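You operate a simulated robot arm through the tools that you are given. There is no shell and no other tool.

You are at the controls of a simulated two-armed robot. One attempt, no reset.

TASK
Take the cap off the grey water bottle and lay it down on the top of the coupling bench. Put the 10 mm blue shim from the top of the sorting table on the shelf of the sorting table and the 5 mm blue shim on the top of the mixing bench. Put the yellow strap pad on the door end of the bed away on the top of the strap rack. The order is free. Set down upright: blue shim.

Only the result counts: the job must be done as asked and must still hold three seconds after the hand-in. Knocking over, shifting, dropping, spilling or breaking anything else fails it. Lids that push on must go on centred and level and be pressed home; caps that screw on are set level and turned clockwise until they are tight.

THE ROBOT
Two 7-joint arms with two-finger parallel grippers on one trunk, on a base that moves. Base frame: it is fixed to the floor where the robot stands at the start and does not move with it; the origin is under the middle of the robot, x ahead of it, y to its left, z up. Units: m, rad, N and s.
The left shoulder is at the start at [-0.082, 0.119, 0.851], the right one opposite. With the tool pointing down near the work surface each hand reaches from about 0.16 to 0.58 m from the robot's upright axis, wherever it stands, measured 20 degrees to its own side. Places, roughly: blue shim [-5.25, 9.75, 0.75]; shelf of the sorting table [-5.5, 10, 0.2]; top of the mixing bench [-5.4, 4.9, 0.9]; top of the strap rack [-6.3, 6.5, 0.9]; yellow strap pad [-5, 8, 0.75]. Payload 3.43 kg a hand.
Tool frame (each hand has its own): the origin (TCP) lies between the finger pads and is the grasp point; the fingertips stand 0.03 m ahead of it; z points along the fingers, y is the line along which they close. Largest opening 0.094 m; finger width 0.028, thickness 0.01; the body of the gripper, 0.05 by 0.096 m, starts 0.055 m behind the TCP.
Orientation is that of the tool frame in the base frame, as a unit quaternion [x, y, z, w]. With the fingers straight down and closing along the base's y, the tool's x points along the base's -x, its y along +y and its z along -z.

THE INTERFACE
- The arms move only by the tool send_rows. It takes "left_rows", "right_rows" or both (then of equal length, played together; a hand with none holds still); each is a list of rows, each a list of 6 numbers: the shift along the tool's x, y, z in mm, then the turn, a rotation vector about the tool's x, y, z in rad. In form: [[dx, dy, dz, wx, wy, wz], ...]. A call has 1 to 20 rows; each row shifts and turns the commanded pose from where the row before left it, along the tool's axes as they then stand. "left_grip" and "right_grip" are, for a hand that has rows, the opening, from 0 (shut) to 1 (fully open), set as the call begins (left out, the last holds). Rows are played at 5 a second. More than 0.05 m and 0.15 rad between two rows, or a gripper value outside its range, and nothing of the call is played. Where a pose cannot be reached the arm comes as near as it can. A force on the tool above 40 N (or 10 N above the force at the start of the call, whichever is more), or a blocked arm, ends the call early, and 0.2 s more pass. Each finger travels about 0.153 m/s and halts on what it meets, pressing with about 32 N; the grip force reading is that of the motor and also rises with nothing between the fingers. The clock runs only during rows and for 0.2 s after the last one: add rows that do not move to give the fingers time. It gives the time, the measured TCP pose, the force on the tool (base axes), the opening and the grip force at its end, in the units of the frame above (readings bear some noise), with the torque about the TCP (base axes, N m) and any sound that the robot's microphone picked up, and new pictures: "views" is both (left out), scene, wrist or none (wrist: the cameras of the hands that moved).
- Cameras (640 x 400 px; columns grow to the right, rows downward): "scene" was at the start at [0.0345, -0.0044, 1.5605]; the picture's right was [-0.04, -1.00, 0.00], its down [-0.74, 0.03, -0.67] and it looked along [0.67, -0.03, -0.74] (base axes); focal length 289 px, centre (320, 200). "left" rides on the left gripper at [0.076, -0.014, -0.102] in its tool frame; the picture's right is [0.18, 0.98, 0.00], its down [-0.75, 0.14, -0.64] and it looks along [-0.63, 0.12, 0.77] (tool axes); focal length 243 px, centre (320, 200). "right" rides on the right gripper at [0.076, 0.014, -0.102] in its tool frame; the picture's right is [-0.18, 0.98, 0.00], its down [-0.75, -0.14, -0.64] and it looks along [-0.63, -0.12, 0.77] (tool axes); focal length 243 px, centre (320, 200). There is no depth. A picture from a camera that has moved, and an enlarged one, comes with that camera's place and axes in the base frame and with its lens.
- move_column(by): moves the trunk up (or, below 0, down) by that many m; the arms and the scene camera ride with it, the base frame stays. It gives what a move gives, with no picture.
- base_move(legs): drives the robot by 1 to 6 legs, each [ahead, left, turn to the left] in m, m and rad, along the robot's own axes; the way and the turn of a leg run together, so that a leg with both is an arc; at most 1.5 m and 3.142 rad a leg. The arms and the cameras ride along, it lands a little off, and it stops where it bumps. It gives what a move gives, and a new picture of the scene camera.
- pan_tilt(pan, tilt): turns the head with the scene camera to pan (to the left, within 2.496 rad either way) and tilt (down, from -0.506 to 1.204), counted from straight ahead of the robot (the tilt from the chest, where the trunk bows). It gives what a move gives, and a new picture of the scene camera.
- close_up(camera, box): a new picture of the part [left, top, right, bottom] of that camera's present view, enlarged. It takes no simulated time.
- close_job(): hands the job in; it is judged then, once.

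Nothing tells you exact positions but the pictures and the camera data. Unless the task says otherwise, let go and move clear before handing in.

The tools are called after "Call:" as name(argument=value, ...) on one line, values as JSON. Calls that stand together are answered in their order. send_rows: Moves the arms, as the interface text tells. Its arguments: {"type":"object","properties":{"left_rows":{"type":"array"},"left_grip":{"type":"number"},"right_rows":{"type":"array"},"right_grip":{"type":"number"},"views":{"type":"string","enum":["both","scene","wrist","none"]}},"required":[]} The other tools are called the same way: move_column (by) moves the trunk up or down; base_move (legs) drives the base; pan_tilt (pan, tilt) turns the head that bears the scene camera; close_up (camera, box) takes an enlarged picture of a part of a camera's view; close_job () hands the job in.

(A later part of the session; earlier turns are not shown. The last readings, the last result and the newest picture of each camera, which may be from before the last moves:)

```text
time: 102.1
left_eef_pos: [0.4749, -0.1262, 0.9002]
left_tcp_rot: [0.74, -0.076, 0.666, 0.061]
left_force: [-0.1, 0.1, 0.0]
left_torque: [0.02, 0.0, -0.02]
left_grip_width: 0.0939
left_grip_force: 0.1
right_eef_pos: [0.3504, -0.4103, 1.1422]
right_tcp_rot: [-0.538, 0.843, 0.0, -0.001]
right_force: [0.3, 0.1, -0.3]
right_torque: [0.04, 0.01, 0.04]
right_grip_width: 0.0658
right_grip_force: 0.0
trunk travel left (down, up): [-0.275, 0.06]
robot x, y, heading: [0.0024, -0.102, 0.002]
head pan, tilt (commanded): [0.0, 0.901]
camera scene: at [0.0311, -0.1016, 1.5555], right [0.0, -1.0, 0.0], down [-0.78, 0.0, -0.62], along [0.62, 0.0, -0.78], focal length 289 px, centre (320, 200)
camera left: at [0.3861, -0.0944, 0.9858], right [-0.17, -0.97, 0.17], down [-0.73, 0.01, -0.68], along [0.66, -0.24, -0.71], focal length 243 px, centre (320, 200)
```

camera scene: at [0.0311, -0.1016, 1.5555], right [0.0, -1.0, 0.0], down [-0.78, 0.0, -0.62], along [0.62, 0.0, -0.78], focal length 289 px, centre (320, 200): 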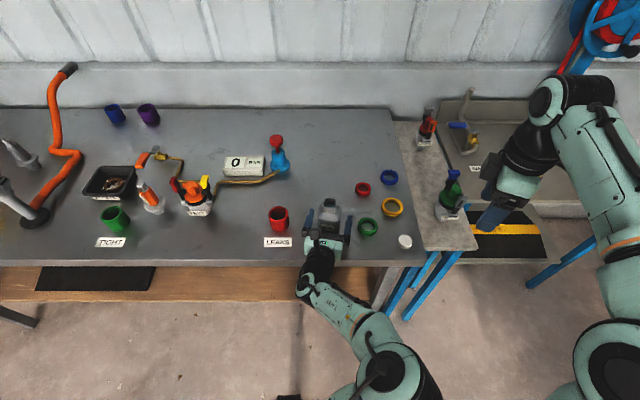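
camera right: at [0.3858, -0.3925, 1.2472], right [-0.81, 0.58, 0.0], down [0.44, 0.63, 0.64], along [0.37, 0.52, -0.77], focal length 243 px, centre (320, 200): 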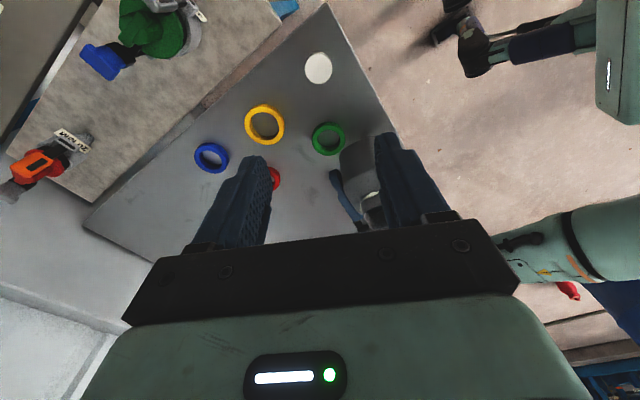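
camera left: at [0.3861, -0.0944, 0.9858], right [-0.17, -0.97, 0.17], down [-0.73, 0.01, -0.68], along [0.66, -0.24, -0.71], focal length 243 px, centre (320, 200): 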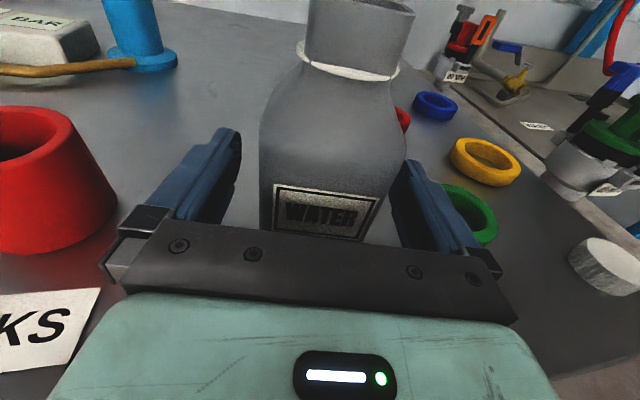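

The bottle is released and standing. I'll raise the left hand straight up clear of it.

Call:
send_rows(left_rows=[[5, 0, -0.5, 0, 0, 0], [10, 0, -1.1, 0, 0, 0], [20, 0, -2.1, 0, 0, 0], [20, 0, -2.1, 0, 0, 0], [20, 0, -2.1, 0, 0, 0], [30, 0, -3.2, 0, 0, 0], [30, 0, -3.2, 0, 0, 0], [30, 0, -3.2, 0, 0, 0], [30, 0, -3.2, 0, 0, 0], [30, 0, -3.2, 0, 0, 0], [0, 0, 0, 0, 0, 0]], views="both")

Call:
close_up(camera="scene", box=[240, 150, 440, 275])

```text
time: 104.5
left_eef_pos: [0.4755, -0.1261, 1.127]
left_tcp_rot: [0.739, -0.076, 0.666, 0.061]
left_force: [0.2, 0.1, 0.4]
left_torque: [0.02, 0.04, 0.03]
left_grip_width: 0.0941
left_grip_force: 0.2
right_eef_pos: [0.3511, -0.4106, 1.1427]
right_tcp_rot: [-0.539, 0.842, 0.0, -0.001]
right_force: [0.0, 0.1, 0.3]
right_torque: [-0.02, -0.03, 0.0]
right_grip_width: 0.0659
right_grip_force: 0.0
trunk travel left (down, up): [-0.275, 0.06]
robot x, y, heading: [0.0028, -0.0988, 0.002]
head pan, tilt (commanded): [0.0, 0.901]
camera scene: at [0.0312, -0.1018, 1.5555], right [0.0, -1.0, 0.0], down [-0.78, 0.0, -0.62], along [0.62, 0.0, -0.78], focal length 289 px, centre (320, 200)
camera left: at [0.3859, -0.0951, 1.2128], right [-0.17, -0.97, 0.17], down [-0.73, 0.01, -0.68], along [0.66, -0.24, -0.71], focal length 243 px, centre (320, 200)
```

scene: 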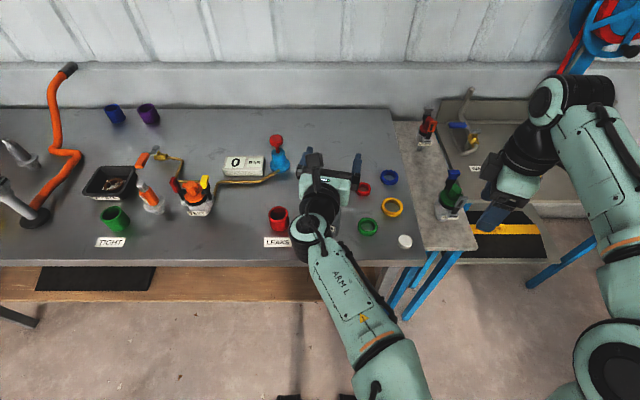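
left: 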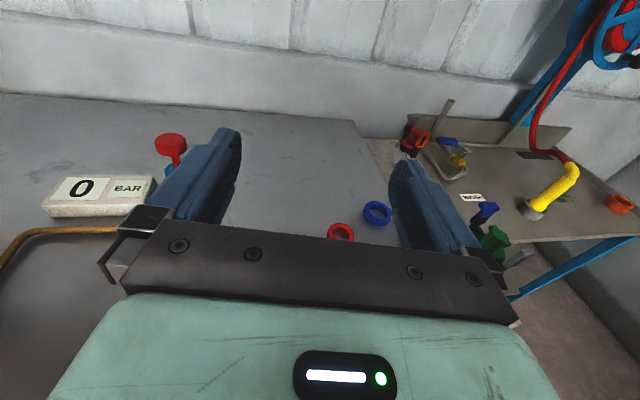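

```text
3.20 times, centred on (340, 212) of scene
camera zoom: at [0.0312, -0.1018, 1.5555], right [0.0, -1.0, 0.0], down [-0.78, 0.0, -0.62], along [0.62, 0.0, -0.78], focal length 925 px, centre (256, 160)
```

zoom: 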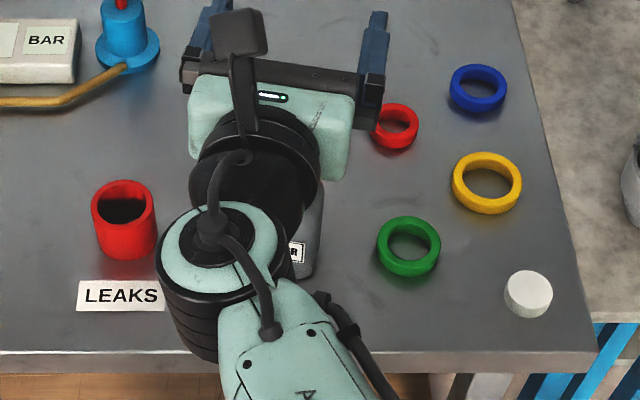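

The bottle is upright on its original spot and nothing else has moved. I'll bring the left arm back to a tool-down travel pose by the reverse of the earlier motion.

Call:
send_rows(left_rows=[[3.6, -31, -13.4, 0, 0, 0], [3.6, -31, -13.4, 0, 0, 0], [3.6, -31, -13.4, 0, 0, 0], [3.6, -31, -13.4, 0, 0, 0], [3.6, -31, -13.4, 0, 0, 0], [0, 0, 0, 0, -0.147, 0], [0, 0, 0, 0, -0.147, 0], [0, 0, 0, 0, -0.147, 0], [0, 0, 0, 0, -0.147, 0], [0, 0, 0, 0, -0.147, 0], [0, 0, 0, 0, -0.147, 0], [0, 0, 0, 0, -0.147, 0], [0, 0, 0, 0, -0.147, 0], [0, 0, 0, 0, -0.147, 0], [0, 0, 0, 0, -0.147, 0], [0, 0, 0, 0, 0, 0], [0, 0, 0, 0, 0, 0]], views="scene")

```text
time: 108.1
left_eef_pos: [0.4215, 0.0305, 1.1504]
left_tcp_rot: [0.995, -0.097, -0.003, -0.005]
left_force: [0.1, -1.0, 0.0]
left_torque: [-0.02, -0.01, 0.0]
left_grip_width: 0.094
left_grip_force: 0.0
left hand out of reach, approached as far as the arm can: row 15
right_eef_pos: [0.3506, -0.4088, 1.1431]
right_tcp_rot: [-0.539, 0.842, -0.001, 0.0]
right_force: [0.0, -0.7, -0.5]
right_torque: [-0.01, 0.01, 0.0]
right_grip_width: 0.0657
right_grip_force: 0.1
trunk travel left (down, up): [-0.275, 0.06]
robot x, y, heading: [-0.0011, -0.0965, -0.001]
head pan, tilt (commanded): [0.0, 0.901]
camera scene: at [0.031, -0.1017, 1.5555], right [0.0, -1.0, 0.0], down [-0.78, 0.0, -0.62], along [0.62, 0.0, -0.78], focal length 289 px, centre (320, 200)
```

scene: 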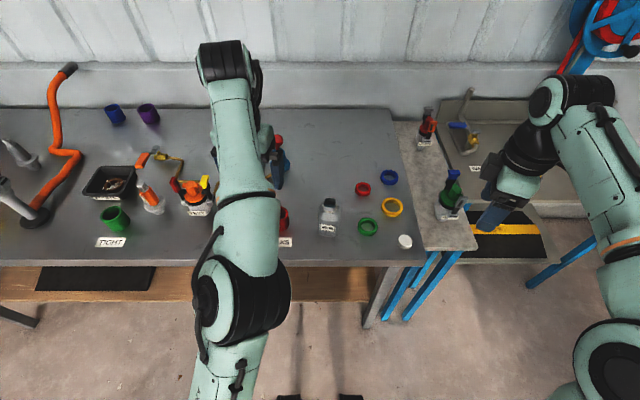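

Call:
send_rows(left_rows=[[-36, -10, 0, 0, 0, 0], [-36, -10, 0, 0, 0, 0], [-36, -10, 0, 0, 0, 0], [0, 0, 0, 0, 0, -0.15], [0, 0, 0, 0, 0, -0.15], [0, 0, 0, 0, 0, -0.15], [0, 0, 0, 0, 0, -0.15], [0, 0, 0, 0, 0, -0.15], [0, 0, 0, 0, 0, -0.15], [0, 0, 0, 0, 0, -0.15], [0, 0, 0, 0, 0, -0.15], [0, 0, 0, 0, 0, -0.15], [0, 0, 0, 0, 0, -0.15], [0, 0, 0, 0, 0, -0.15], [0, 0, 0, 0, 0, -0.15], [0, 0, 0, 0, 0, -0.15], [0, 0, 0, 0, 0, -0.15], [0, 0, 0, 0, 0, -0.15], [0, 0, 0, 0, 0, -0.15], [0, 0, 0, 0, 0, -0.15]], right_rows=[[0, 0, 0, 0, 0, 0.142], [0, 0, 0, 0, 0, 0.142], [0, 0, 0, 0, 0, 0.142], [0, 0, 0, 0, 0, 0.142], [0, 0, 0, 0, 0, 0.142], [0, 0, 0, 0, 0, 0.142], [0, 0, 0, 0, 0, 0.142], [0, 0, 0, 0, 0, 0.142], [0, 0, 0, 0, 0, 0], [0, 0, 0, 0, 0, 0], [0, 0, 0, 0, 0, 0], [0, 0, 0, 0, 0, 0], [0, 0, 0, 0, 0, 0], [0, 0, 0, 0, 0, 0], [0, 0, 0, 0, 0, 0], [0, 0, 0, 0, 0, 0], [0, 0, 0, 0, 0, 0], [0, 0, 0, 0, 0, 0], [0, 0, 0, 0, 0, 0], [0, 0, 0, 0, 0, 0]], views="scene")

Call:
send_rows(left_rows=[[0, 0, 0, 0, 0, -0.13], [0, 0, 0, 0, 0, -0.13], [0, 0, 0, 0, 0, -0.13], [0, 0, 0, 0, 0, -0.13], [0, 0, 0, 0, 0, -0.13], [0, 0, 0, 0, 0, -0.13], [0, 0, 0, 0, 0, 0]], right_rows=[[20, 0, 0, 0, 0, 0], [20, 0, 0, 0, 0, 0], [0, 30, 0, 0, 0, 0], [0, 30, 0, 0, 0, 0], [0, 30, 0, 0, 0, 0], [0, 30, 0, 0, 0, 0], [0, 0, 0, 0, 0, 0]], views="scene")

Call:
close_up(camera="scene", box=[240, 150, 440, 275])

```text
time: 112.3
left_eef_pos: [0.3211, 0.0824, 1.1514]
left_tcp_rot: [0.382, 0.924, 0.004, -0.003]
left_force: [-0.3, 1.2, 1.3]
left_torque: [0.03, -0.01, -0.01]
left_grip_width: 0.0939
left_grip_force: 0.0
right_eef_pos: [0.3512, -0.4097, 1.1418]
right_tcp_rot: [-0.001, 1.0, -0.001, -0.001]
right_force: [-0.3, 0.3, -0.5]
right_torque: [0.03, -0.01, -0.03]
right_grip_width: 0.0657
right_grip_force: 0.1
trunk travel left (down, up): [-0.275, 0.06]
robot x, y, heading: [0.0006, -0.1032, -0.002]
head pan, tilt (commanded): [0.0, 0.901]
camera scene: at [0.0311, -0.1017, 1.5555], right [0.0, -1.0, 0.0], down [-0.78, 0.0, -0.62], along [0.62, 0.0, -0.78], focal length 289 px, centre (320, 200)
```

scene: 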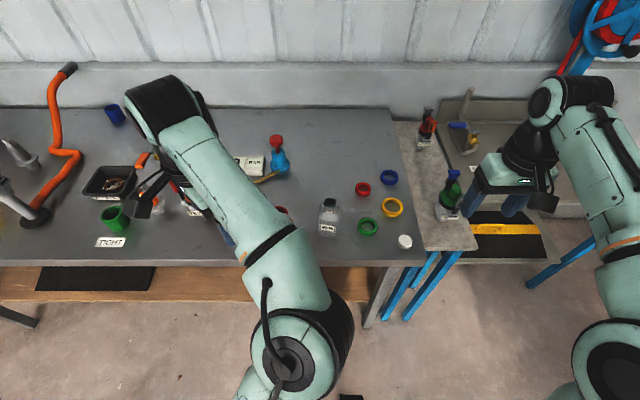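

```text
time: 113.9
left_eef_pos: [0.3215, 0.0826, 1.1518]
left_tcp_rot: [0.003, 1.0, 0.006, -0.002]
left_force: [-0.4, -0.1, -0.7]
left_torque: [-0.02, 0.02, -0.01]
left_grip_width: 0.0939
left_grip_force: 0.0
right_eef_pos: [0.3115, -0.2881, 1.1417]
right_tcp_rot: [0.0, 1.0, -0.001, 0.0]
right_force: [0.0, -0.4, -0.1]
right_torque: [-0.02, 0.03, -0.02]
right_grip_width: 0.0658
right_grip_force: 0.0
trunk travel left (down, up): [-0.275, 0.06]
robot x, y, heading: [0.0019, -0.103, 0.001]
head pan, tilt (commanded): [0.0, 0.901]
camera scene: at [0.0309, -0.102, 1.5555], right [0.0, -1.0, 0.0], down [-0.78, 0.0, -0.62], along [0.62, 0.0, -0.78], focal length 289 px, centre (320, 200)
```

scene: 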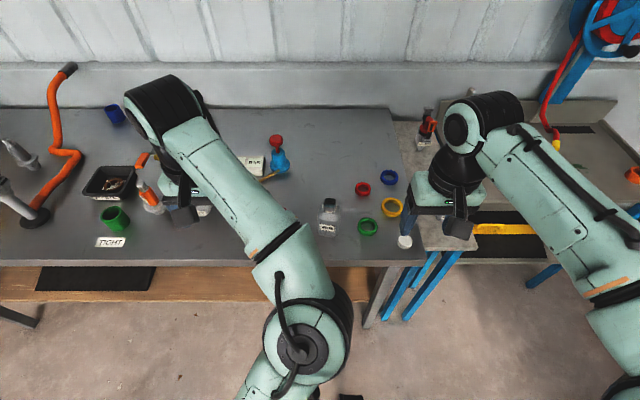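

```text
3.20 times, centred on (340, 212) of scene
camera zoom: at [0.0309, -0.102, 1.5555], right [0.0, -1.0, 0.0], down [-0.78, 0.0, -0.62], along [0.62, 0.0, -0.78], focal length 925 px, centre (256, 160)
```

zoom: 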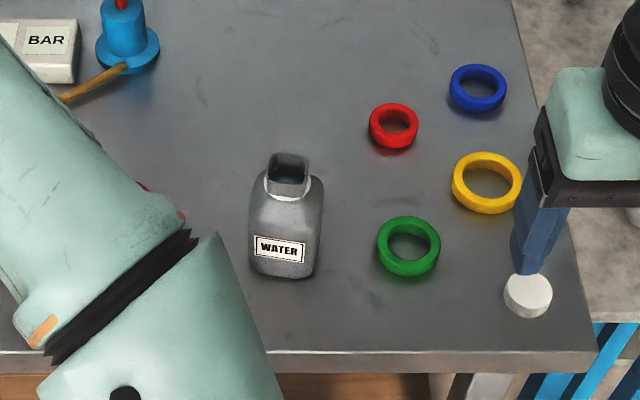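

The bottle and cap are done. The left elbow is still in front of the chest, so I'll try swinging the left hand out to the left to move it back outward before driving.

Call:
send_rows(left_rows=[[0, 40, 0, 0, 0, 0], [0, 40, 0, 0, 0, 0], [0, 40, 0, 0, 0, 0], [0, 40, 0, 0, 0, 0], [0, 40, 0, 0, 0, 0], [0, 40, 0, 0, 0, 0], [0, 40, 0, 0, 0, 0], [0, 0, 0, 0, 0, 0]], views="scene")

```text
time: 115.7
left_eef_pos: [0.3217, 0.2815, 1.1536]
left_tcp_rot: [0.003, 1.0, 0.006, -0.001]
left_force: [-0.1, 0.1, 0.6]
left_torque: [0.01, -0.01, 0.0]
left_grip_width: 0.094
left_grip_force: 0.1
left hand out of reach, approached as far as the arm can: row 6, 7
right_eef_pos: [0.3105, -0.2877, 1.1422]
right_tcp_rot: [-0.001, 1.0, -0.002, 0.0]
right_force: [0.3, 0.0, -0.4]
right_torque: [-0.01, 0.01, -0.01]
right_grip_width: 0.0657
right_grip_force: 0.0
trunk travel left (down, up): [-0.275, 0.06]
robot x, y, heading: [0.0033, -0.1038, 0.006]
head pan, tilt (commanded): [0.0, 0.901]
camera scene: at [0.0311, -0.1018, 1.5555], right [0.0, -1.0, 0.0], down [-0.78, 0.0, -0.62], along [0.62, 0.0, -0.78], focal length 289 px, centre (320, 200)
```

scene: 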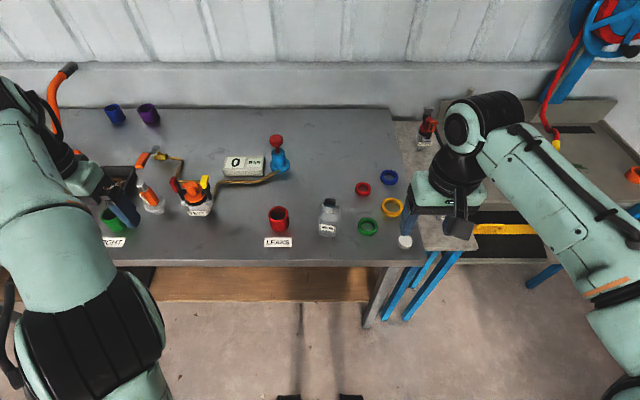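

The left elbow is out to the left again. I'll draw the hands in a bit and look toward the far work area for navigation.

Call:
send_rows(left_rows=[[0, -25, 0, 0, 0, 0], [0, -25, 0, 0, 0, 0], [0, 0, 0, 0, 0, 0]], right_rows=[[0, 0, 0, 0, 0, 0], [0, 0, 0, 0, 0, 0], [0, 0, 0, 0, 0, 0]], views="none")

Call:
pan_tilt(pan=2.14, tilt=0.15)

Call:
close_up(camera="scene", box=[0, 80, 320, 280])

Call:
close_up(camera="scene", box=[320, 80, 640, 280])

```text
time: 116.5
left_eef_pos: [0.32, 0.2302, 1.1531]
left_tcp_rot: [0.003, 1.0, 0.005, 0.0]
left_force: [-0.1, 0.2, 0.5]
left_torque: [0.0, -0.02, -0.02]
left_grip_width: 0.0937
left_grip_force: 0.0
right_eef_pos: [0.3115, -0.2881, 1.1417]
right_tcp_rot: [-0.001, 1.0, -0.001, 0.0]
right_force: [0.3, 0.1, 0.6]
right_torque: [0.01, -0.04, -0.01]
right_grip_width: 0.0659
right_grip_force: 0.0
trunk travel left (down, up): [-0.275, 0.06]
robot x, y, heading: [-0.0018, -0.0987, -0.001]
head pan, tilt (commanded): [0.0, 0.901]
```

```text
time: 118.5
left_eef_pos: [0.3193, 0.2311, 1.1526]
left_tcp_rot: [0.002, 1.0, 0.006, -0.002]
left_force: [-0.3, 0.2, 0.2]
left_torque: [0.01, 0.03, 0.0]
left_grip_width: 0.0941
left_grip_force: 0.0
right_eef_pos: [0.311, -0.2896, 1.1415]
right_tcp_rot: [-0.002, 1.0, -0.001, 0.0]
right_force: [0.3, -0.4, -2.0]
right_torque: [-0.01, -0.01, -0.01]
right_grip_width: 0.0659
right_grip_force: 0.0
trunk travel left (down, up): [-0.275, 0.06]
robot x, y, heading: [0.0005, -0.0981, 0.001]
head pan, tilt (commanded): [2.14, 0.15]
camera scene: at [-0.0943, -0.0235, 1.6217], right [0.84, 0.54, 0.0], down [0.08, -0.13, -0.99], along [-0.53, 0.83, -0.15], focal length 289 px, centre (320, 200)
```

scene: 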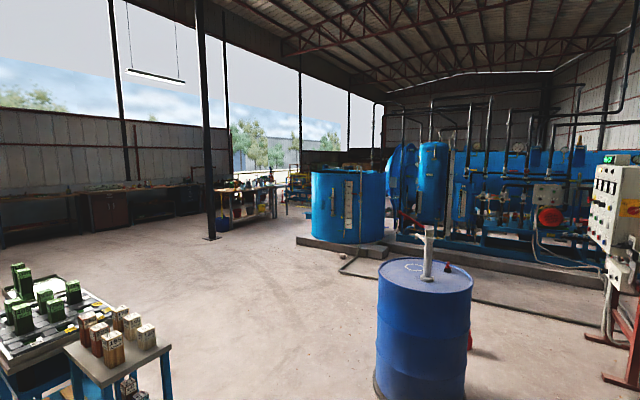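

```text
2.00 times, centred on (160, 180) of scene
camera zoom: at [-0.0943, -0.0235, 1.6217], right [0.84, 0.54, 0.0], down [0.08, -0.13, -0.99], along [-0.53, 0.83, -0.15], focal length 578 px, centre (640, 240)
```

zoom: 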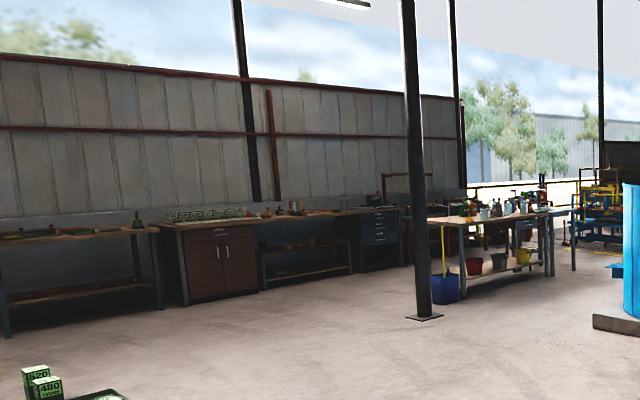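

```text
2.00 times, centred on (480, 180) of scene
camera zoom: at [-0.0943, -0.0235, 1.6217], right [0.84, 0.54, 0.0], down [0.08, -0.13, -0.99], along [-0.53, 0.83, -0.15], focal length 578 px, centre (0, 240)
```

zoom: 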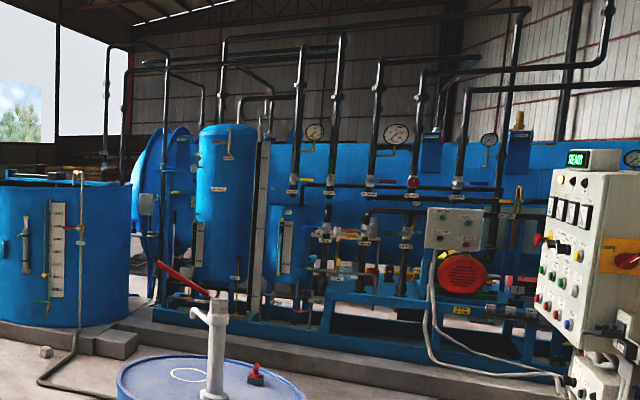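

I take the mixing bench to be the table near the dark pillar, with the blue drum and a cart close by on my way. I'll look at the near obstacles with the head tilted lower.

Call:
pan_tilt(pan=2.3, tilt=0.55)

Call:
pan_tilt(pan=1.5, tilt=0.55)

```text
time: 119.4
left_eef_pos: [0.3194, 0.2304, 1.1529]
left_tcp_rot: [0.002, 1.0, 0.006, -0.001]
left_force: [-0.4, -0.6, 0.7]
left_torque: [-0.01, -0.01, 0.0]
left_grip_width: 0.094
left_grip_force: 0.0
right_eef_pos: [0.3113, -0.2889, 1.1431]
right_tcp_rot: [-0.001, 1.0, 0.0, 0.0]
right_force: [0.3, -0.4, -0.5]
right_torque: [0.03, 0.01, -0.01]
right_grip_width: 0.066
right_grip_force: 0.1
trunk travel left (down, up): [-0.275, 0.06]
robot x, y, heading: [0.0018, -0.1015, 0.001]
head pan, tilt (commanded): [2.3, 0.55]
camera scene: at [-0.1042, -0.0348, 1.5848], right [0.75, 0.67, 0.0], down [0.35, -0.39, -0.85], along [-0.57, 0.64, -0.52], focal length 289 px, centre (320, 200)
```

scene: 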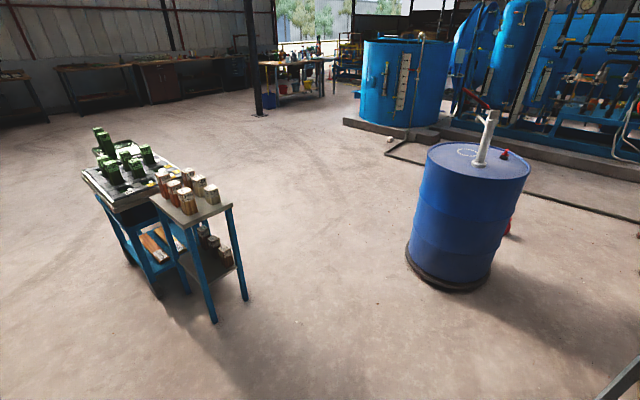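

```text
time: 120.5
left_eef_pos: [0.3197, 0.23, 1.1524]
left_tcp_rot: [0.002, 1.0, 0.006, -0.001]
left_force: [-0.4, -0.2, 0.3]
left_torque: [0.01, -0.01, -0.03]
left_grip_width: 0.0943
left_grip_force: 0.0
right_eef_pos: [0.3106, -0.2877, 1.1419]
right_tcp_rot: [-0.001, 1.0, -0.001, 0.0]
right_force: [-1.0, 0.8, -0.1]
right_torque: [-0.03, 0.02, 0.01]
right_grip_width: 0.0657
right_grip_force: 0.0
trunk travel left (down, up): [-0.275, 0.06]
robot x, y, heading: [-0.0006, -0.1019, -0.002]
head pan, tilt (commanded): [1.499, 0.55]
camera scene: at [-0.0381, -0.0121, 1.5848], right [1.0, -0.07, 0.0], down [-0.04, -0.52, -0.85], along [0.06, 0.85, -0.52], focal length 289 px, centre (320, 200)
```

scene: 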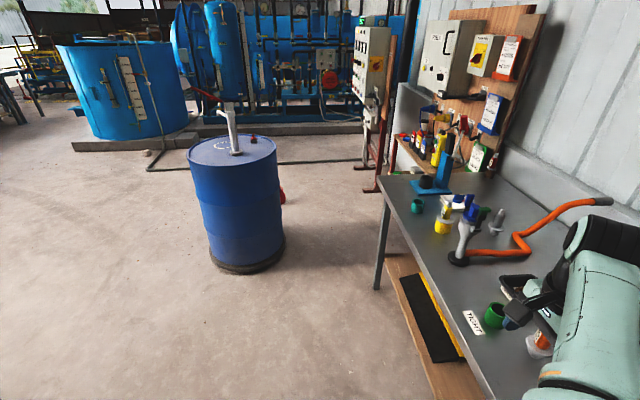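

The cart's right side is at x ≈ -1.36 and the drum is near (-0.4, 1.93) with a radius of about 0.32. I'll back off 0.3 m, turn to about 114°, and look ahead.

Call:
base_move(legs=[[-0.3, 0, 0], [0, 0, 1.0], [0, 0, 0.985]])

Call:
pan_tilt(pan=0.0, tilt=0.35)

```text
time: 127.5
left_eef_pos: [-0.7238, 0.0674, 1.1534]
left_tcp_rot: [0.83, -0.558, -0.002, 0.007]
left_force: [0.1, -0.3, -0.5]
left_torque: [-0.01, 0.01, 0.01]
left_grip_width: 0.0941
left_grip_force: 0.1
right_eef_pos: [-0.2404, 0.2583, 1.1407]
right_tcp_rot: [0.832, -0.554, 0.0, -0.001]
right_force: [-0.9, -0.2, -0.5]
right_torque: [-0.01, 0.02, 0.01]
right_grip_width: 0.0656
right_grip_force: 0.1
trunk travel left (down, up): [-0.275, 0.06]
robot x, y, heading: [-0.2938, -0.1038, 1.961]
head pan, tilt (commanded): [1.499, 0.55]
camera scene: at [-0.3638, -0.171, 1.5848], right [-0.32, 0.95, 0.0], down [0.5, 0.17, -0.85], along [-0.81, -0.27, -0.52], focal length 289 px, centre (320, 200)
```

scene: 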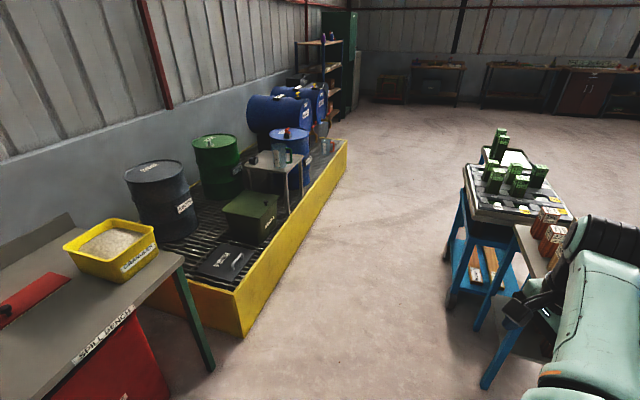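

```text
time: 129.2
left_eef_pos: [-0.7222, 0.0677, 1.153]
left_tcp_rot: [0.83, -0.558, -0.002, 0.006]
left_force: [0.3, 0.1, -0.1]
left_torque: [0.02, -0.02, -0.03]
left_grip_width: 0.0939
left_grip_force: 0.1
right_eef_pos: [-0.2401, 0.258, 1.1407]
right_tcp_rot: [0.832, -0.554, 0.0, -0.001]
right_force: [0.5, -0.4, 0.3]
right_torque: [-0.02, 0.02, -0.01]
right_grip_width: 0.0658
right_grip_force: 0.0
trunk travel left (down, up): [-0.275, 0.06]
robot x, y, heading: [-0.2919, -0.1007, 1.966]
head pan, tilt (commanded): [0.0, 0.351]
camera scene: at [-0.3144, -0.0566, 1.603], right [0.92, 0.38, 0.0], down [0.13, -0.32, -0.94], along [-0.36, 0.87, -0.34], focal length 289 px, centre (320, 200)
```

scene: 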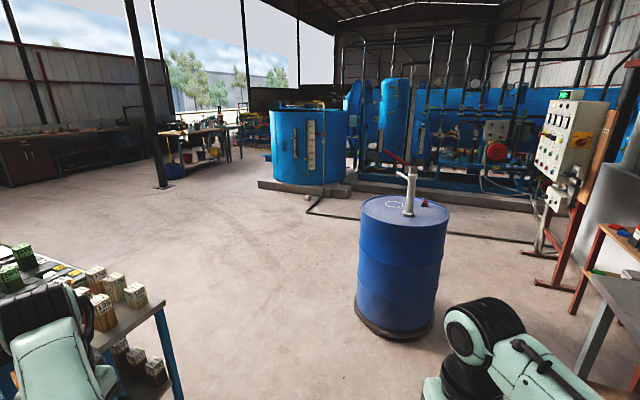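

The way between cart and drum is clear. I'll drive ahead 1.2 m, turn left to about 138°, and go on 1.4 m.

Call:
base_move(legs=[[1.2, 0, 0], [0, 0, 0.44], [1.4, 0, 0]])

```text
time: 143.2
left_eef_pos: [-2.2299, 1.9764, 1.1532]
left_tcp_rot: [0.925, -0.381, -0.001, 0.006]
left_force: [0.0, 0.5, -0.5]
left_torque: [0.0, 0.01, -0.01]
left_grip_width: 0.0942
left_grip_force: 0.0
right_eef_pos: [-1.8611, 2.3411, 1.1408]
right_tcp_rot: [0.927, -0.376, 0.0, 0.0]
right_force: [-0.2, -0.2, 0.9]
right_torque: [0.0, 0.01, 0.03]
right_grip_width: 0.0658
right_grip_force: 0.1
trunk travel left (down, up): [-0.275, 0.06]
robot x, y, heading: [-1.7668, 1.9918, 2.369]
head pan, tilt (commanded): [0.0, 0.351]
camera scene: at [-1.8053, 2.0226, 1.603], right [0.7, 0.71, 0.0], down [0.25, -0.24, -0.94], along [-0.67, 0.66, -0.34], focal length 289 px, centre (320, 200)
```

scene: 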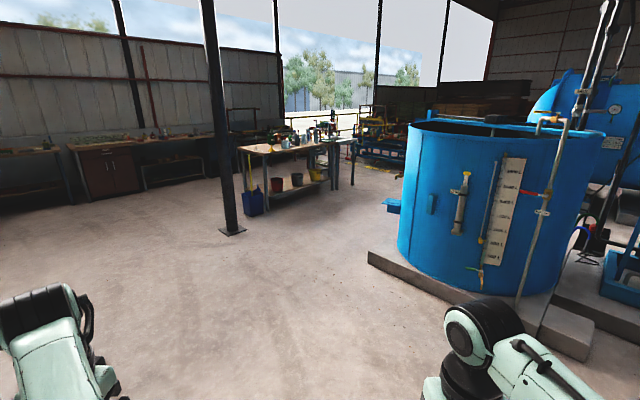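

The mixing bench is the table beyond the pillar, its front near x ≈ -5.35, and there is a clear aisle at x ≈ -4.2 between it and the tank. I'll drive to about (-4.0, 3.85).

Call:
base_move(legs=[[0, 0, 0.08], [1.45, 0, 0], [1.45, 0, 0]])

```text
time: 157.6
left_eef_pos: [-4.4614, 3.771, 1.1525]
left_tcp_rot: [0.94, -0.34, 0.0, 0.007]
left_force: [0.4, 0.8, 0.2]
left_torque: [0.01, 0.02, -0.02]
left_grip_width: 0.0939
left_grip_force: 0.1
right_eef_pos: [-4.1239, 4.1668, 1.1412]
right_tcp_rot: [0.941, -0.337, 0.0, -0.001]
right_force: [-0.8, -1.4, -0.2]
right_torque: [0.02, 0.0, 0.0]
right_grip_width: 0.0658
right_grip_force: 0.1
trunk travel left (down, up): [-0.275, 0.06]
robot x, y, heading: [-4.0018, 3.8247, 2.457]
head pan, tilt (commanded): [0.0, 0.351]
camera scene: at [-4.0419, 3.8538, 1.603], right [0.64, 0.77, 0.0], down [0.27, -0.22, -0.94], along [-0.73, 0.6, -0.34], focal length 289 px, centre (320, 200)
```

scene: 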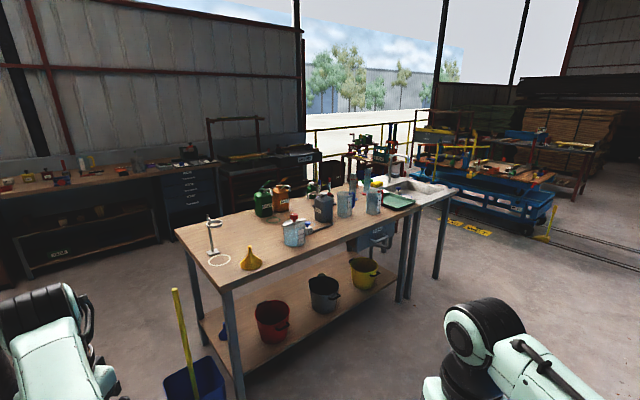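

Now the mixing bench is right in front with a blue rail bed beyond it. I'll pan right to see the bed, strap rack and sorting table.

Call:
pan_tilt(pan=-0.55, tilt=0.25)

Call:
close_up(camera="scene", box=[160, 80, 480, 280])

```text
time: 158.6
left_eef_pos: [-4.4596, 3.7695, 1.1518]
left_tcp_rot: [0.94, -0.34, 0.0, 0.006]
left_force: [0.6, -0.2, 0.4]
left_torque: [-0.05, -0.02, 0.03]
left_grip_width: 0.0941
left_grip_force: 0.2
right_eef_pos: [-4.1246, 4.167, 1.1413]
right_tcp_rot: [0.942, -0.337, 0.001, -0.001]
right_force: [-0.6, 0.2, -0.6]
right_torque: [0.01, 0.0, 0.0]
right_grip_width: 0.0658
right_grip_force: 0.0
trunk travel left (down, up): [-0.275, 0.06]
robot x, y, heading: [-4.0032, 3.8245, 2.453]
head pan, tilt (commanded): [-0.55, 0.25]
camera scene: at [-4.0005, 3.8829, 1.6125], right [0.94, 0.33, 0.0], down [0.08, -0.23, -0.97], along [-0.32, 0.92, -0.25], focal length 289 px, centre (320, 200)
```

scene: 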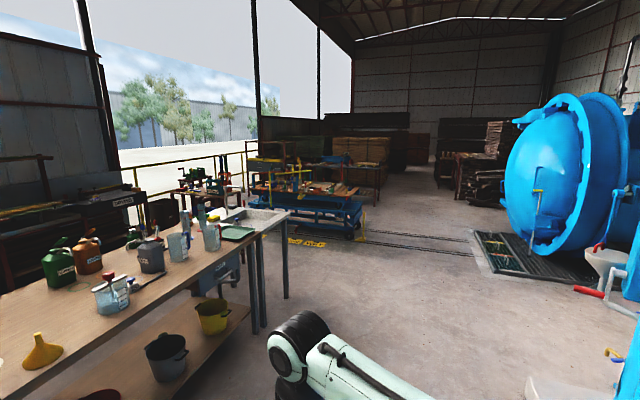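

```text
2.00 times, centred on (320, 180) of scene
camera zoom: at [-4.0005, 3.8829, 1.6125], right [0.94, 0.33, 0.0], down [0.08, -0.23, -0.97], along [-0.32, 0.92, -0.25], focal length 578 px, centre (320, 240)
```

zoom: 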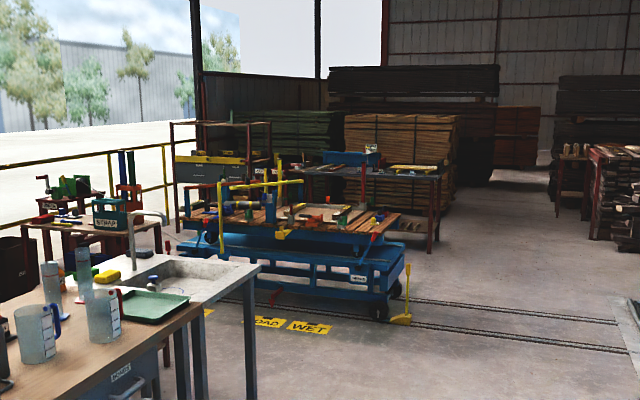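

The blue rail bed's door end (toward the blue cylinder) is near (-4.7, 7.85), the strap rack is at left with the teal "STRAP" box, and the sorting table is behind the bed. I'll drive up the aisle toward the bed.

Call:
base_move(legs=[[0, 0, -0.81], [1.35, 0, 0], [1.25, 0, 0]])

Call:
pan_tilt(pan=0.2, tilt=0.5)

```text
time: 173.3
left_eef_pos: [-4.4981, 6.7165, 1.1523]
left_tcp_rot: [0.717, -0.697, -0.003, 0.006]
left_force: [-0.9, 0.5, -0.3]
left_torque: [-0.04, 0.01, 0.0]
left_grip_width: 0.0938
left_grip_force: 0.1
right_eef_pos: [-3.978, 6.7256, 1.141]
right_tcp_rot: [0.719, -0.695, 0.001, -0.001]
right_force: [-0.2, -0.9, -0.5]
right_torque: [-0.01, 0.02, 0.0]
right_grip_width: 0.0659
right_grip_force: 0.0
trunk travel left (down, up): [-0.275, 0.06]
robot x, y, heading: [-4.1595, 6.4056, 1.603]
head pan, tilt (commanded): [-0.55, 0.25]
camera scene: at [-4.1093, 6.4447, 1.6125], right [0.87, -0.49, 0.0], down [-0.12, -0.21, -0.97], along [0.48, 0.84, -0.25], focal length 289 px, centre (320, 200)
```

scene: 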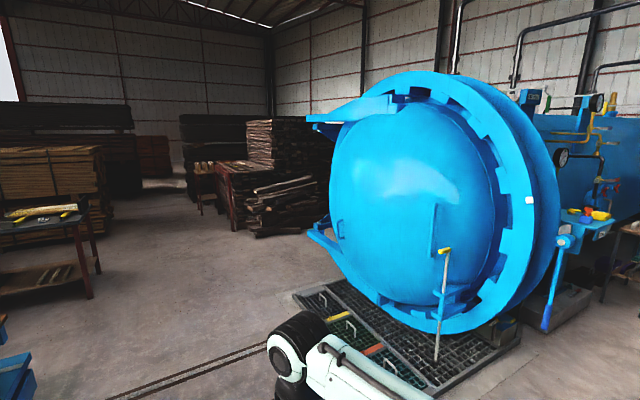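

```text
time: 174.4
left_eef_pos: [-4.4982, 6.7157, 1.1537]
left_tcp_rot: [0.717, -0.697, -0.003, 0.006]
left_force: [0.7, 0.1, 0.0]
left_torque: [-0.01, 0.02, 0.05]
left_grip_width: 0.0943
left_grip_force: 0.0
right_eef_pos: [-3.9775, 6.725, 1.1415]
right_tcp_rot: [0.719, -0.695, 0.001, -0.001]
right_force: [0.1, 0.1, -0.5]
right_torque: [0.02, 0.01, 0.02]
right_grip_width: 0.0656
right_grip_force: 0.0
trunk travel left (down, up): [-0.275, 0.06]
robot x, y, heading: [-4.1532, 6.4072, 1.605]
head pan, tilt (commanded): [0.201, 0.499]
camera scene: at [-4.1765, 6.4519, 1.5894], right [0.97, 0.23, 0.0], down [0.11, -0.47, -0.88], along [-0.2, 0.85, -0.48], focal length 289 px, centre (320, 200)
```

scene: 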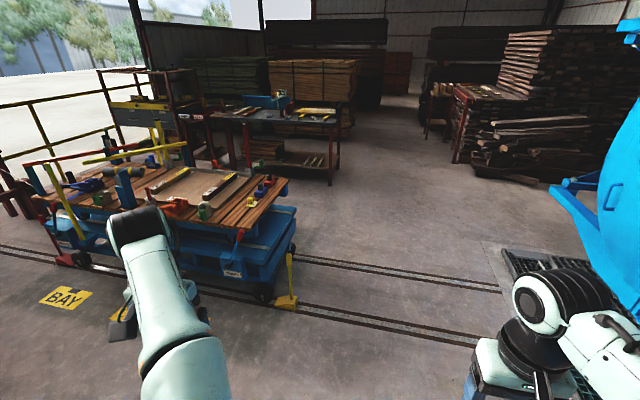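

The bed with its planks is ahead-left and the sorting table is behind it. I'll enlarge both to find the pads and shims.

Call:
close_up(camera="scene", box=[30, 120, 310, 295])

Call:
close_up(camera="scene", box=[200, 80, 360, 180])

Call:
pan_tilt(pan=1.0, tilt=0.4)

```text
2.29 times, centred on (170, 208) of scene
camera zoom: at [-4.1765, 6.4519, 1.5894], right [0.97, 0.23, 0.0], down [0.11, -0.47, -0.88], along [-0.2, 0.85, -0.48], focal length 661 px, centre (663, 183)
```

zoom: 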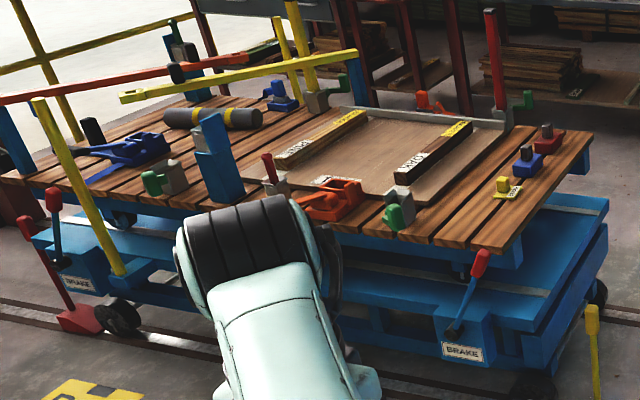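

```text
4.00 times, centred on (280, 130) of scene
camera zoom: at [-4.1765, 6.4519, 1.5894], right [0.97, 0.23, 0.0], down [0.11, -0.47, -0.88], along [-0.2, 0.85, -0.48], focal length 1156 px, centre (480, 480)
```

zoom: 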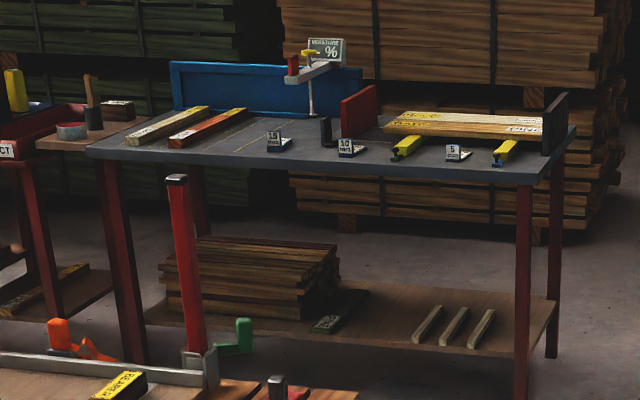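

```text
time: 175.5
left_eef_pos: [-4.4989, 6.7168, 1.1513]
left_tcp_rot: [0.716, -0.698, -0.004, 0.005]
left_force: [-0.3, 0.1, 0.1]
left_torque: [0.03, -0.01, -0.01]
left_grip_width: 0.094
left_grip_force: 0.1
right_eef_pos: [-3.9787, 6.7255, 1.1417]
right_tcp_rot: [0.719, -0.695, 0.0, 0.0]
right_force: [0.8, 0.1, 0.0]
right_torque: [-0.02, 0.01, -0.04]
right_grip_width: 0.0657
right_grip_force: 0.0
trunk travel left (down, up): [-0.275, 0.06]
robot x, y, heading: [-4.1578, 6.4076, 1.609]
head pan, tilt (commanded): [1.0, 0.4]
camera scene: at [-4.2349, 6.4107, 1.5985], right [0.51, 0.86, 0.0], down [0.33, -0.2, -0.92], along [-0.79, 0.47, -0.39], focal length 289 px, centre (320, 200)
```

scene: 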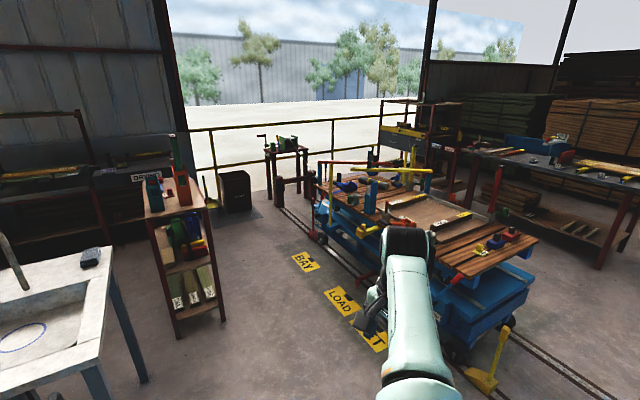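

I can see the 15, 10 and 5 mm shims on the sorting table, pads (yellow, blue, red) on the door end of the bed, and the strap rack at about (-6.1, 6.4). I'll do the shims first, driving past the bed's door end toward the sorting table.

Call:
base_move(legs=[[0, 0, -0.035], [1.35, 0, 0], [1.25, 0, 0]])

Call:
pan_tilt(pan=0.7, tilt=0.5)

```text
time: 188.6
left_eef_pos: [-4.451, 9.3392, 1.1525]
left_tcp_rot: [-0.694, 0.72, 0.004, -0.005]
left_force: [-0.6, 0.6, -0.9]
left_torque: [0.03, 0.01, 0.0]
left_grip_width: 0.094
left_grip_force: 0.1
right_eef_pos: [-3.9326, 9.3148, 1.1413]
right_tcp_rot: [-0.696, 0.718, -0.001, 0.0]
right_force: [-0.6, -0.3, 0.1]
right_torque: [-0.01, 0.02, 0.0]
right_grip_width: 0.0655
right_grip_force: 0.0
trunk travel left (down, up): [-0.275, 0.06]
robot x, y, heading: [-4.1333, 9.0113, 1.54]
head pan, tilt (commanded): [1.0, 0.4]
camera scene: at [-4.2086, 9.0173, 1.5985], right [0.57, 0.82, 0.0], down [0.32, -0.22, -0.92], along [-0.76, 0.52, -0.39], focal length 289 px, centre (320, 200)
```

scene: 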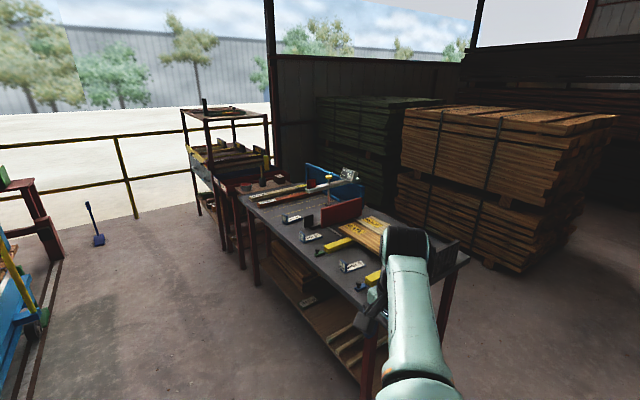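

```text
time: 189.4
left_eef_pos: [-4.451, 9.3393, 1.1526]
left_tcp_rot: [-0.694, 0.72, 0.003, -0.005]
left_force: [0.2, 0.0, 0.4]
left_torque: [0.0, 0.01, -0.01]
left_grip_width: 0.0942
left_grip_force: 0.0
right_eef_pos: [-3.9326, 9.3151, 1.1419]
right_tcp_rot: [-0.697, 0.717, 0.0, 0.001]
right_force: [0.2, -0.2, 0.7]
right_torque: [0.0, -0.01, 0.02]
right_grip_width: 0.0658
right_grip_force: 0.0
trunk travel left (down, up): [-0.275, 0.06]
robot x, y, heading: [-4.1297, 9.009, 1.543]
head pan, tilt (commanded): [0.7, 0.499]
camera scene: at [-4.1888, 9.036, 1.5894], right [0.78, 0.62, 0.0], down [0.3, -0.37, -0.88], along [-0.55, 0.69, -0.48], focal length 289 px, centre (320, 200)
```

scene: 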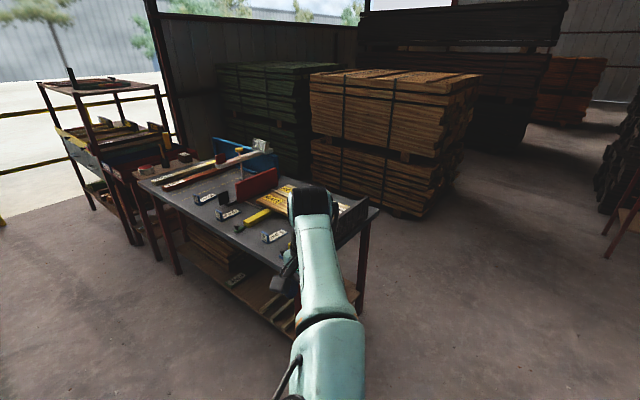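

The shims are on the front part of the table top. I'll strafe left to stand in front of them and look again.

Call:
base_move(legs=[[0, 0.6, 0.028], [0, 0.6, 0]])

Call:
pan_tilt(pan=0.0, tilt=0.75)

Call:
close_up(camera="scene", box=[160, 100, 480, 300])

```text
time: 200.5
left_eef_pos: [-5.6651, 9.3334, 1.1524]
left_tcp_rot: [-0.706, 0.708, 0.002, -0.006]
left_force: [-0.4, -0.3, 0.1]
left_torque: [0.03, 0.03, -0.05]
left_grip_width: 0.0937
left_grip_force: 0.0
right_eef_pos: [-5.146, 9.3285, 1.1413]
right_tcp_rot: [0.708, -0.706, 0.0, 0.0]
right_force: [-0.7, 0.3, 1.1]
right_torque: [-0.02, 0.02, 0.09]
right_grip_width: 0.0658
right_grip_force: 0.1
trunk travel left (down, up): [-0.275, 0.06]
robot x, y, heading: [-5.3348, 9.0187, 1.577]
head pan, tilt (commanded): [0.7, 0.499]
camera scene: at [-5.3921, 9.0401, 1.5893], right [0.76, 0.65, 0.0], down [0.31, -0.36, -0.88], along [-0.57, 0.67, -0.48], focal length 289 px, centre (320, 200)
```

scene: 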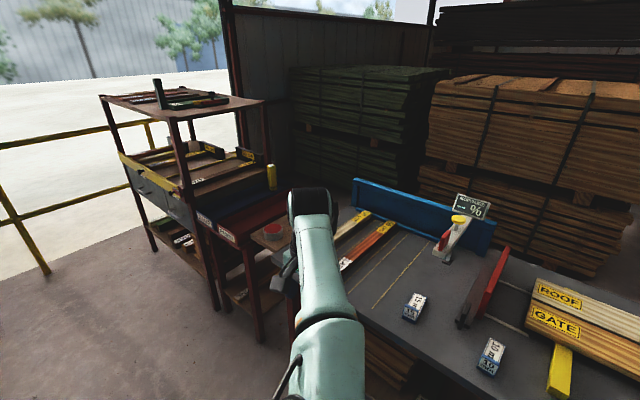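

```text
time: 201.6
left_eef_pos: [-5.6655, 9.3338, 1.1532]
left_tcp_rot: [-0.706, 0.708, 0.003, -0.006]
left_force: [-0.2, 1.0, -1.1]
left_torque: [-0.01, 0.03, 0.01]
left_grip_width: 0.0936
left_grip_force: 0.1
right_eef_pos: [-5.146, 9.3284, 1.1412]
right_tcp_rot: [0.709, -0.705, 0.0, -0.001]
right_force: [0.0, -0.1, 0.4]
right_torque: [-0.04, 0.0, 0.01]
right_grip_width: 0.0658
right_grip_force: 0.1
trunk travel left (down, up): [-0.275, 0.06]
robot x, y, heading: [-5.3285, 9.0158, 1.572]
head pan, tilt (commanded): [0.0, 0.75]
camera scene: at [-5.3336, 9.0537, 1.5674], right [1.0, 0.01, 0.0], down [0.0, -0.68, -0.73], along [0.0, 0.73, -0.68], focal length 289 px, centre (320, 200)
```

scene: 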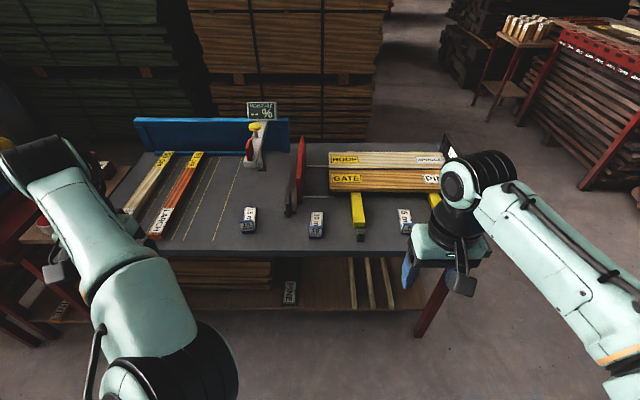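

```text
2.00 times, centred on (320, 200) of scene
camera zoom: at [-5.3336, 9.0537, 1.5674], right [1.0, 0.01, 0.0], down [0.0, -0.68, -0.73], along [0.0, 0.73, -0.68], focal length 578 px, centre (320, 200)
```

zoom: 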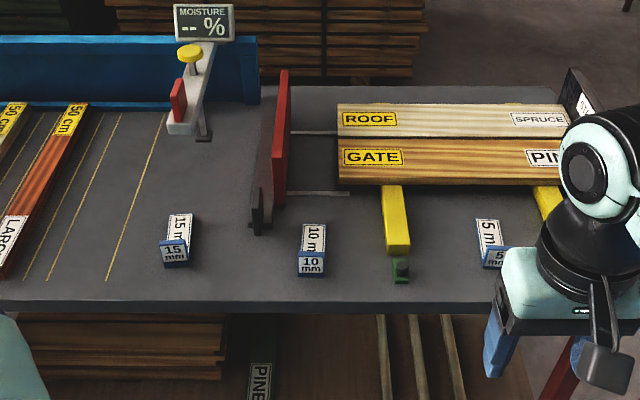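

I can see the 15, 10 and 5 mm shims lined up on the sorting table, and a free spot on the lower shelf around the middle. I'll enlarge the shims and the shelf.

Call:
close_up(camera="scene", box=[290, 190, 370, 240])

Call:
close_up(camera="scene", box=[370, 190, 450, 240])

Call:
close_up(camera="scene", box=[160, 220, 480, 400])

Call:
close_up(camera="right", box=[0, 0, 640, 400])

```text
8.00 times, centred on (330, 215) of scene
camera zoom: at [-5.3336, 9.0537, 1.5674], right [1.0, 0.01, 0.0], down [0.0, -0.68, -0.73], along [0.0, 0.73, -0.68], focal length 2313 px, centre (240, 80)
```

zoom: 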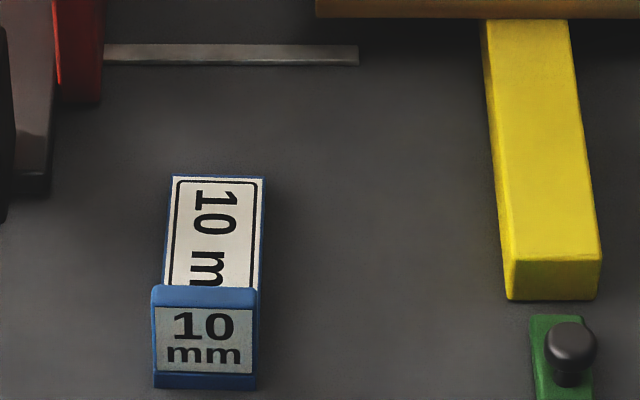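

```text
8.00 times, centred on (410, 215) of scene
camera zoom: at [-5.3336, 9.0537, 1.5674], right [1.0, 0.01, 0.0], down [0.0, -0.68, -0.73], along [0.0, 0.73, -0.68], focal length 2313 px, centre (-400, 80)
```

zoom: 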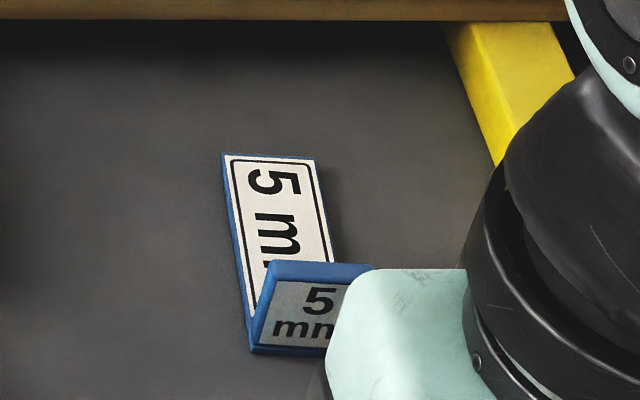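

```text
2.00 times, centred on (320, 310) of scene
camera zoom: at [-5.3336, 9.0537, 1.5674], right [1.0, 0.01, 0.0], down [0.0, -0.68, -0.73], along [0.0, 0.73, -0.68], focal length 578 px, centre (320, -20)
```

zoom: 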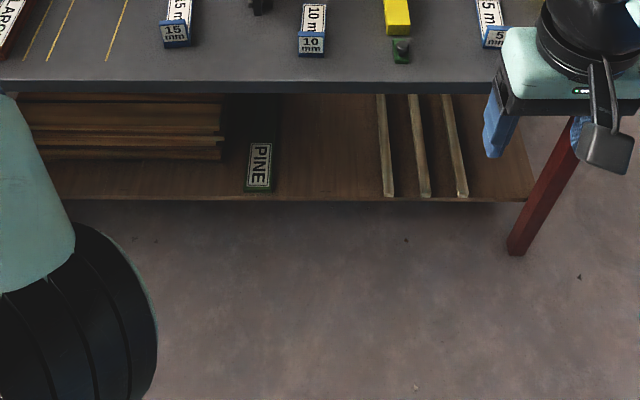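

```text
1.00 times, centred on (320, 200) of right (not enlarged: the box is as wide or as high as the picture)
camera zoom: at [-5.1602, 9.252, 1.2446], right [-0.98, 0.18, 0.0], down [0.14, 0.75, 0.64], along [0.12, 0.63, -0.77], focal length 243 px, centre (320, 200)
```

zoom: 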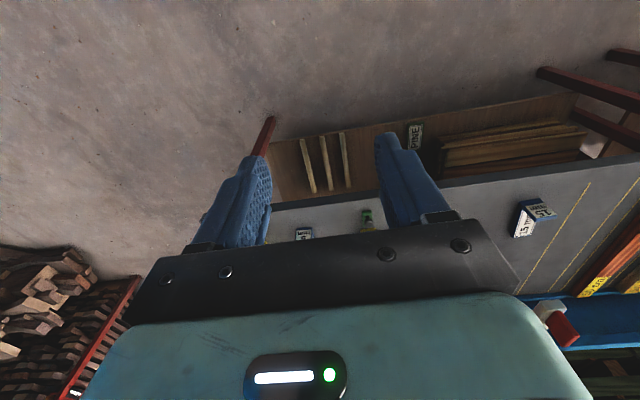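

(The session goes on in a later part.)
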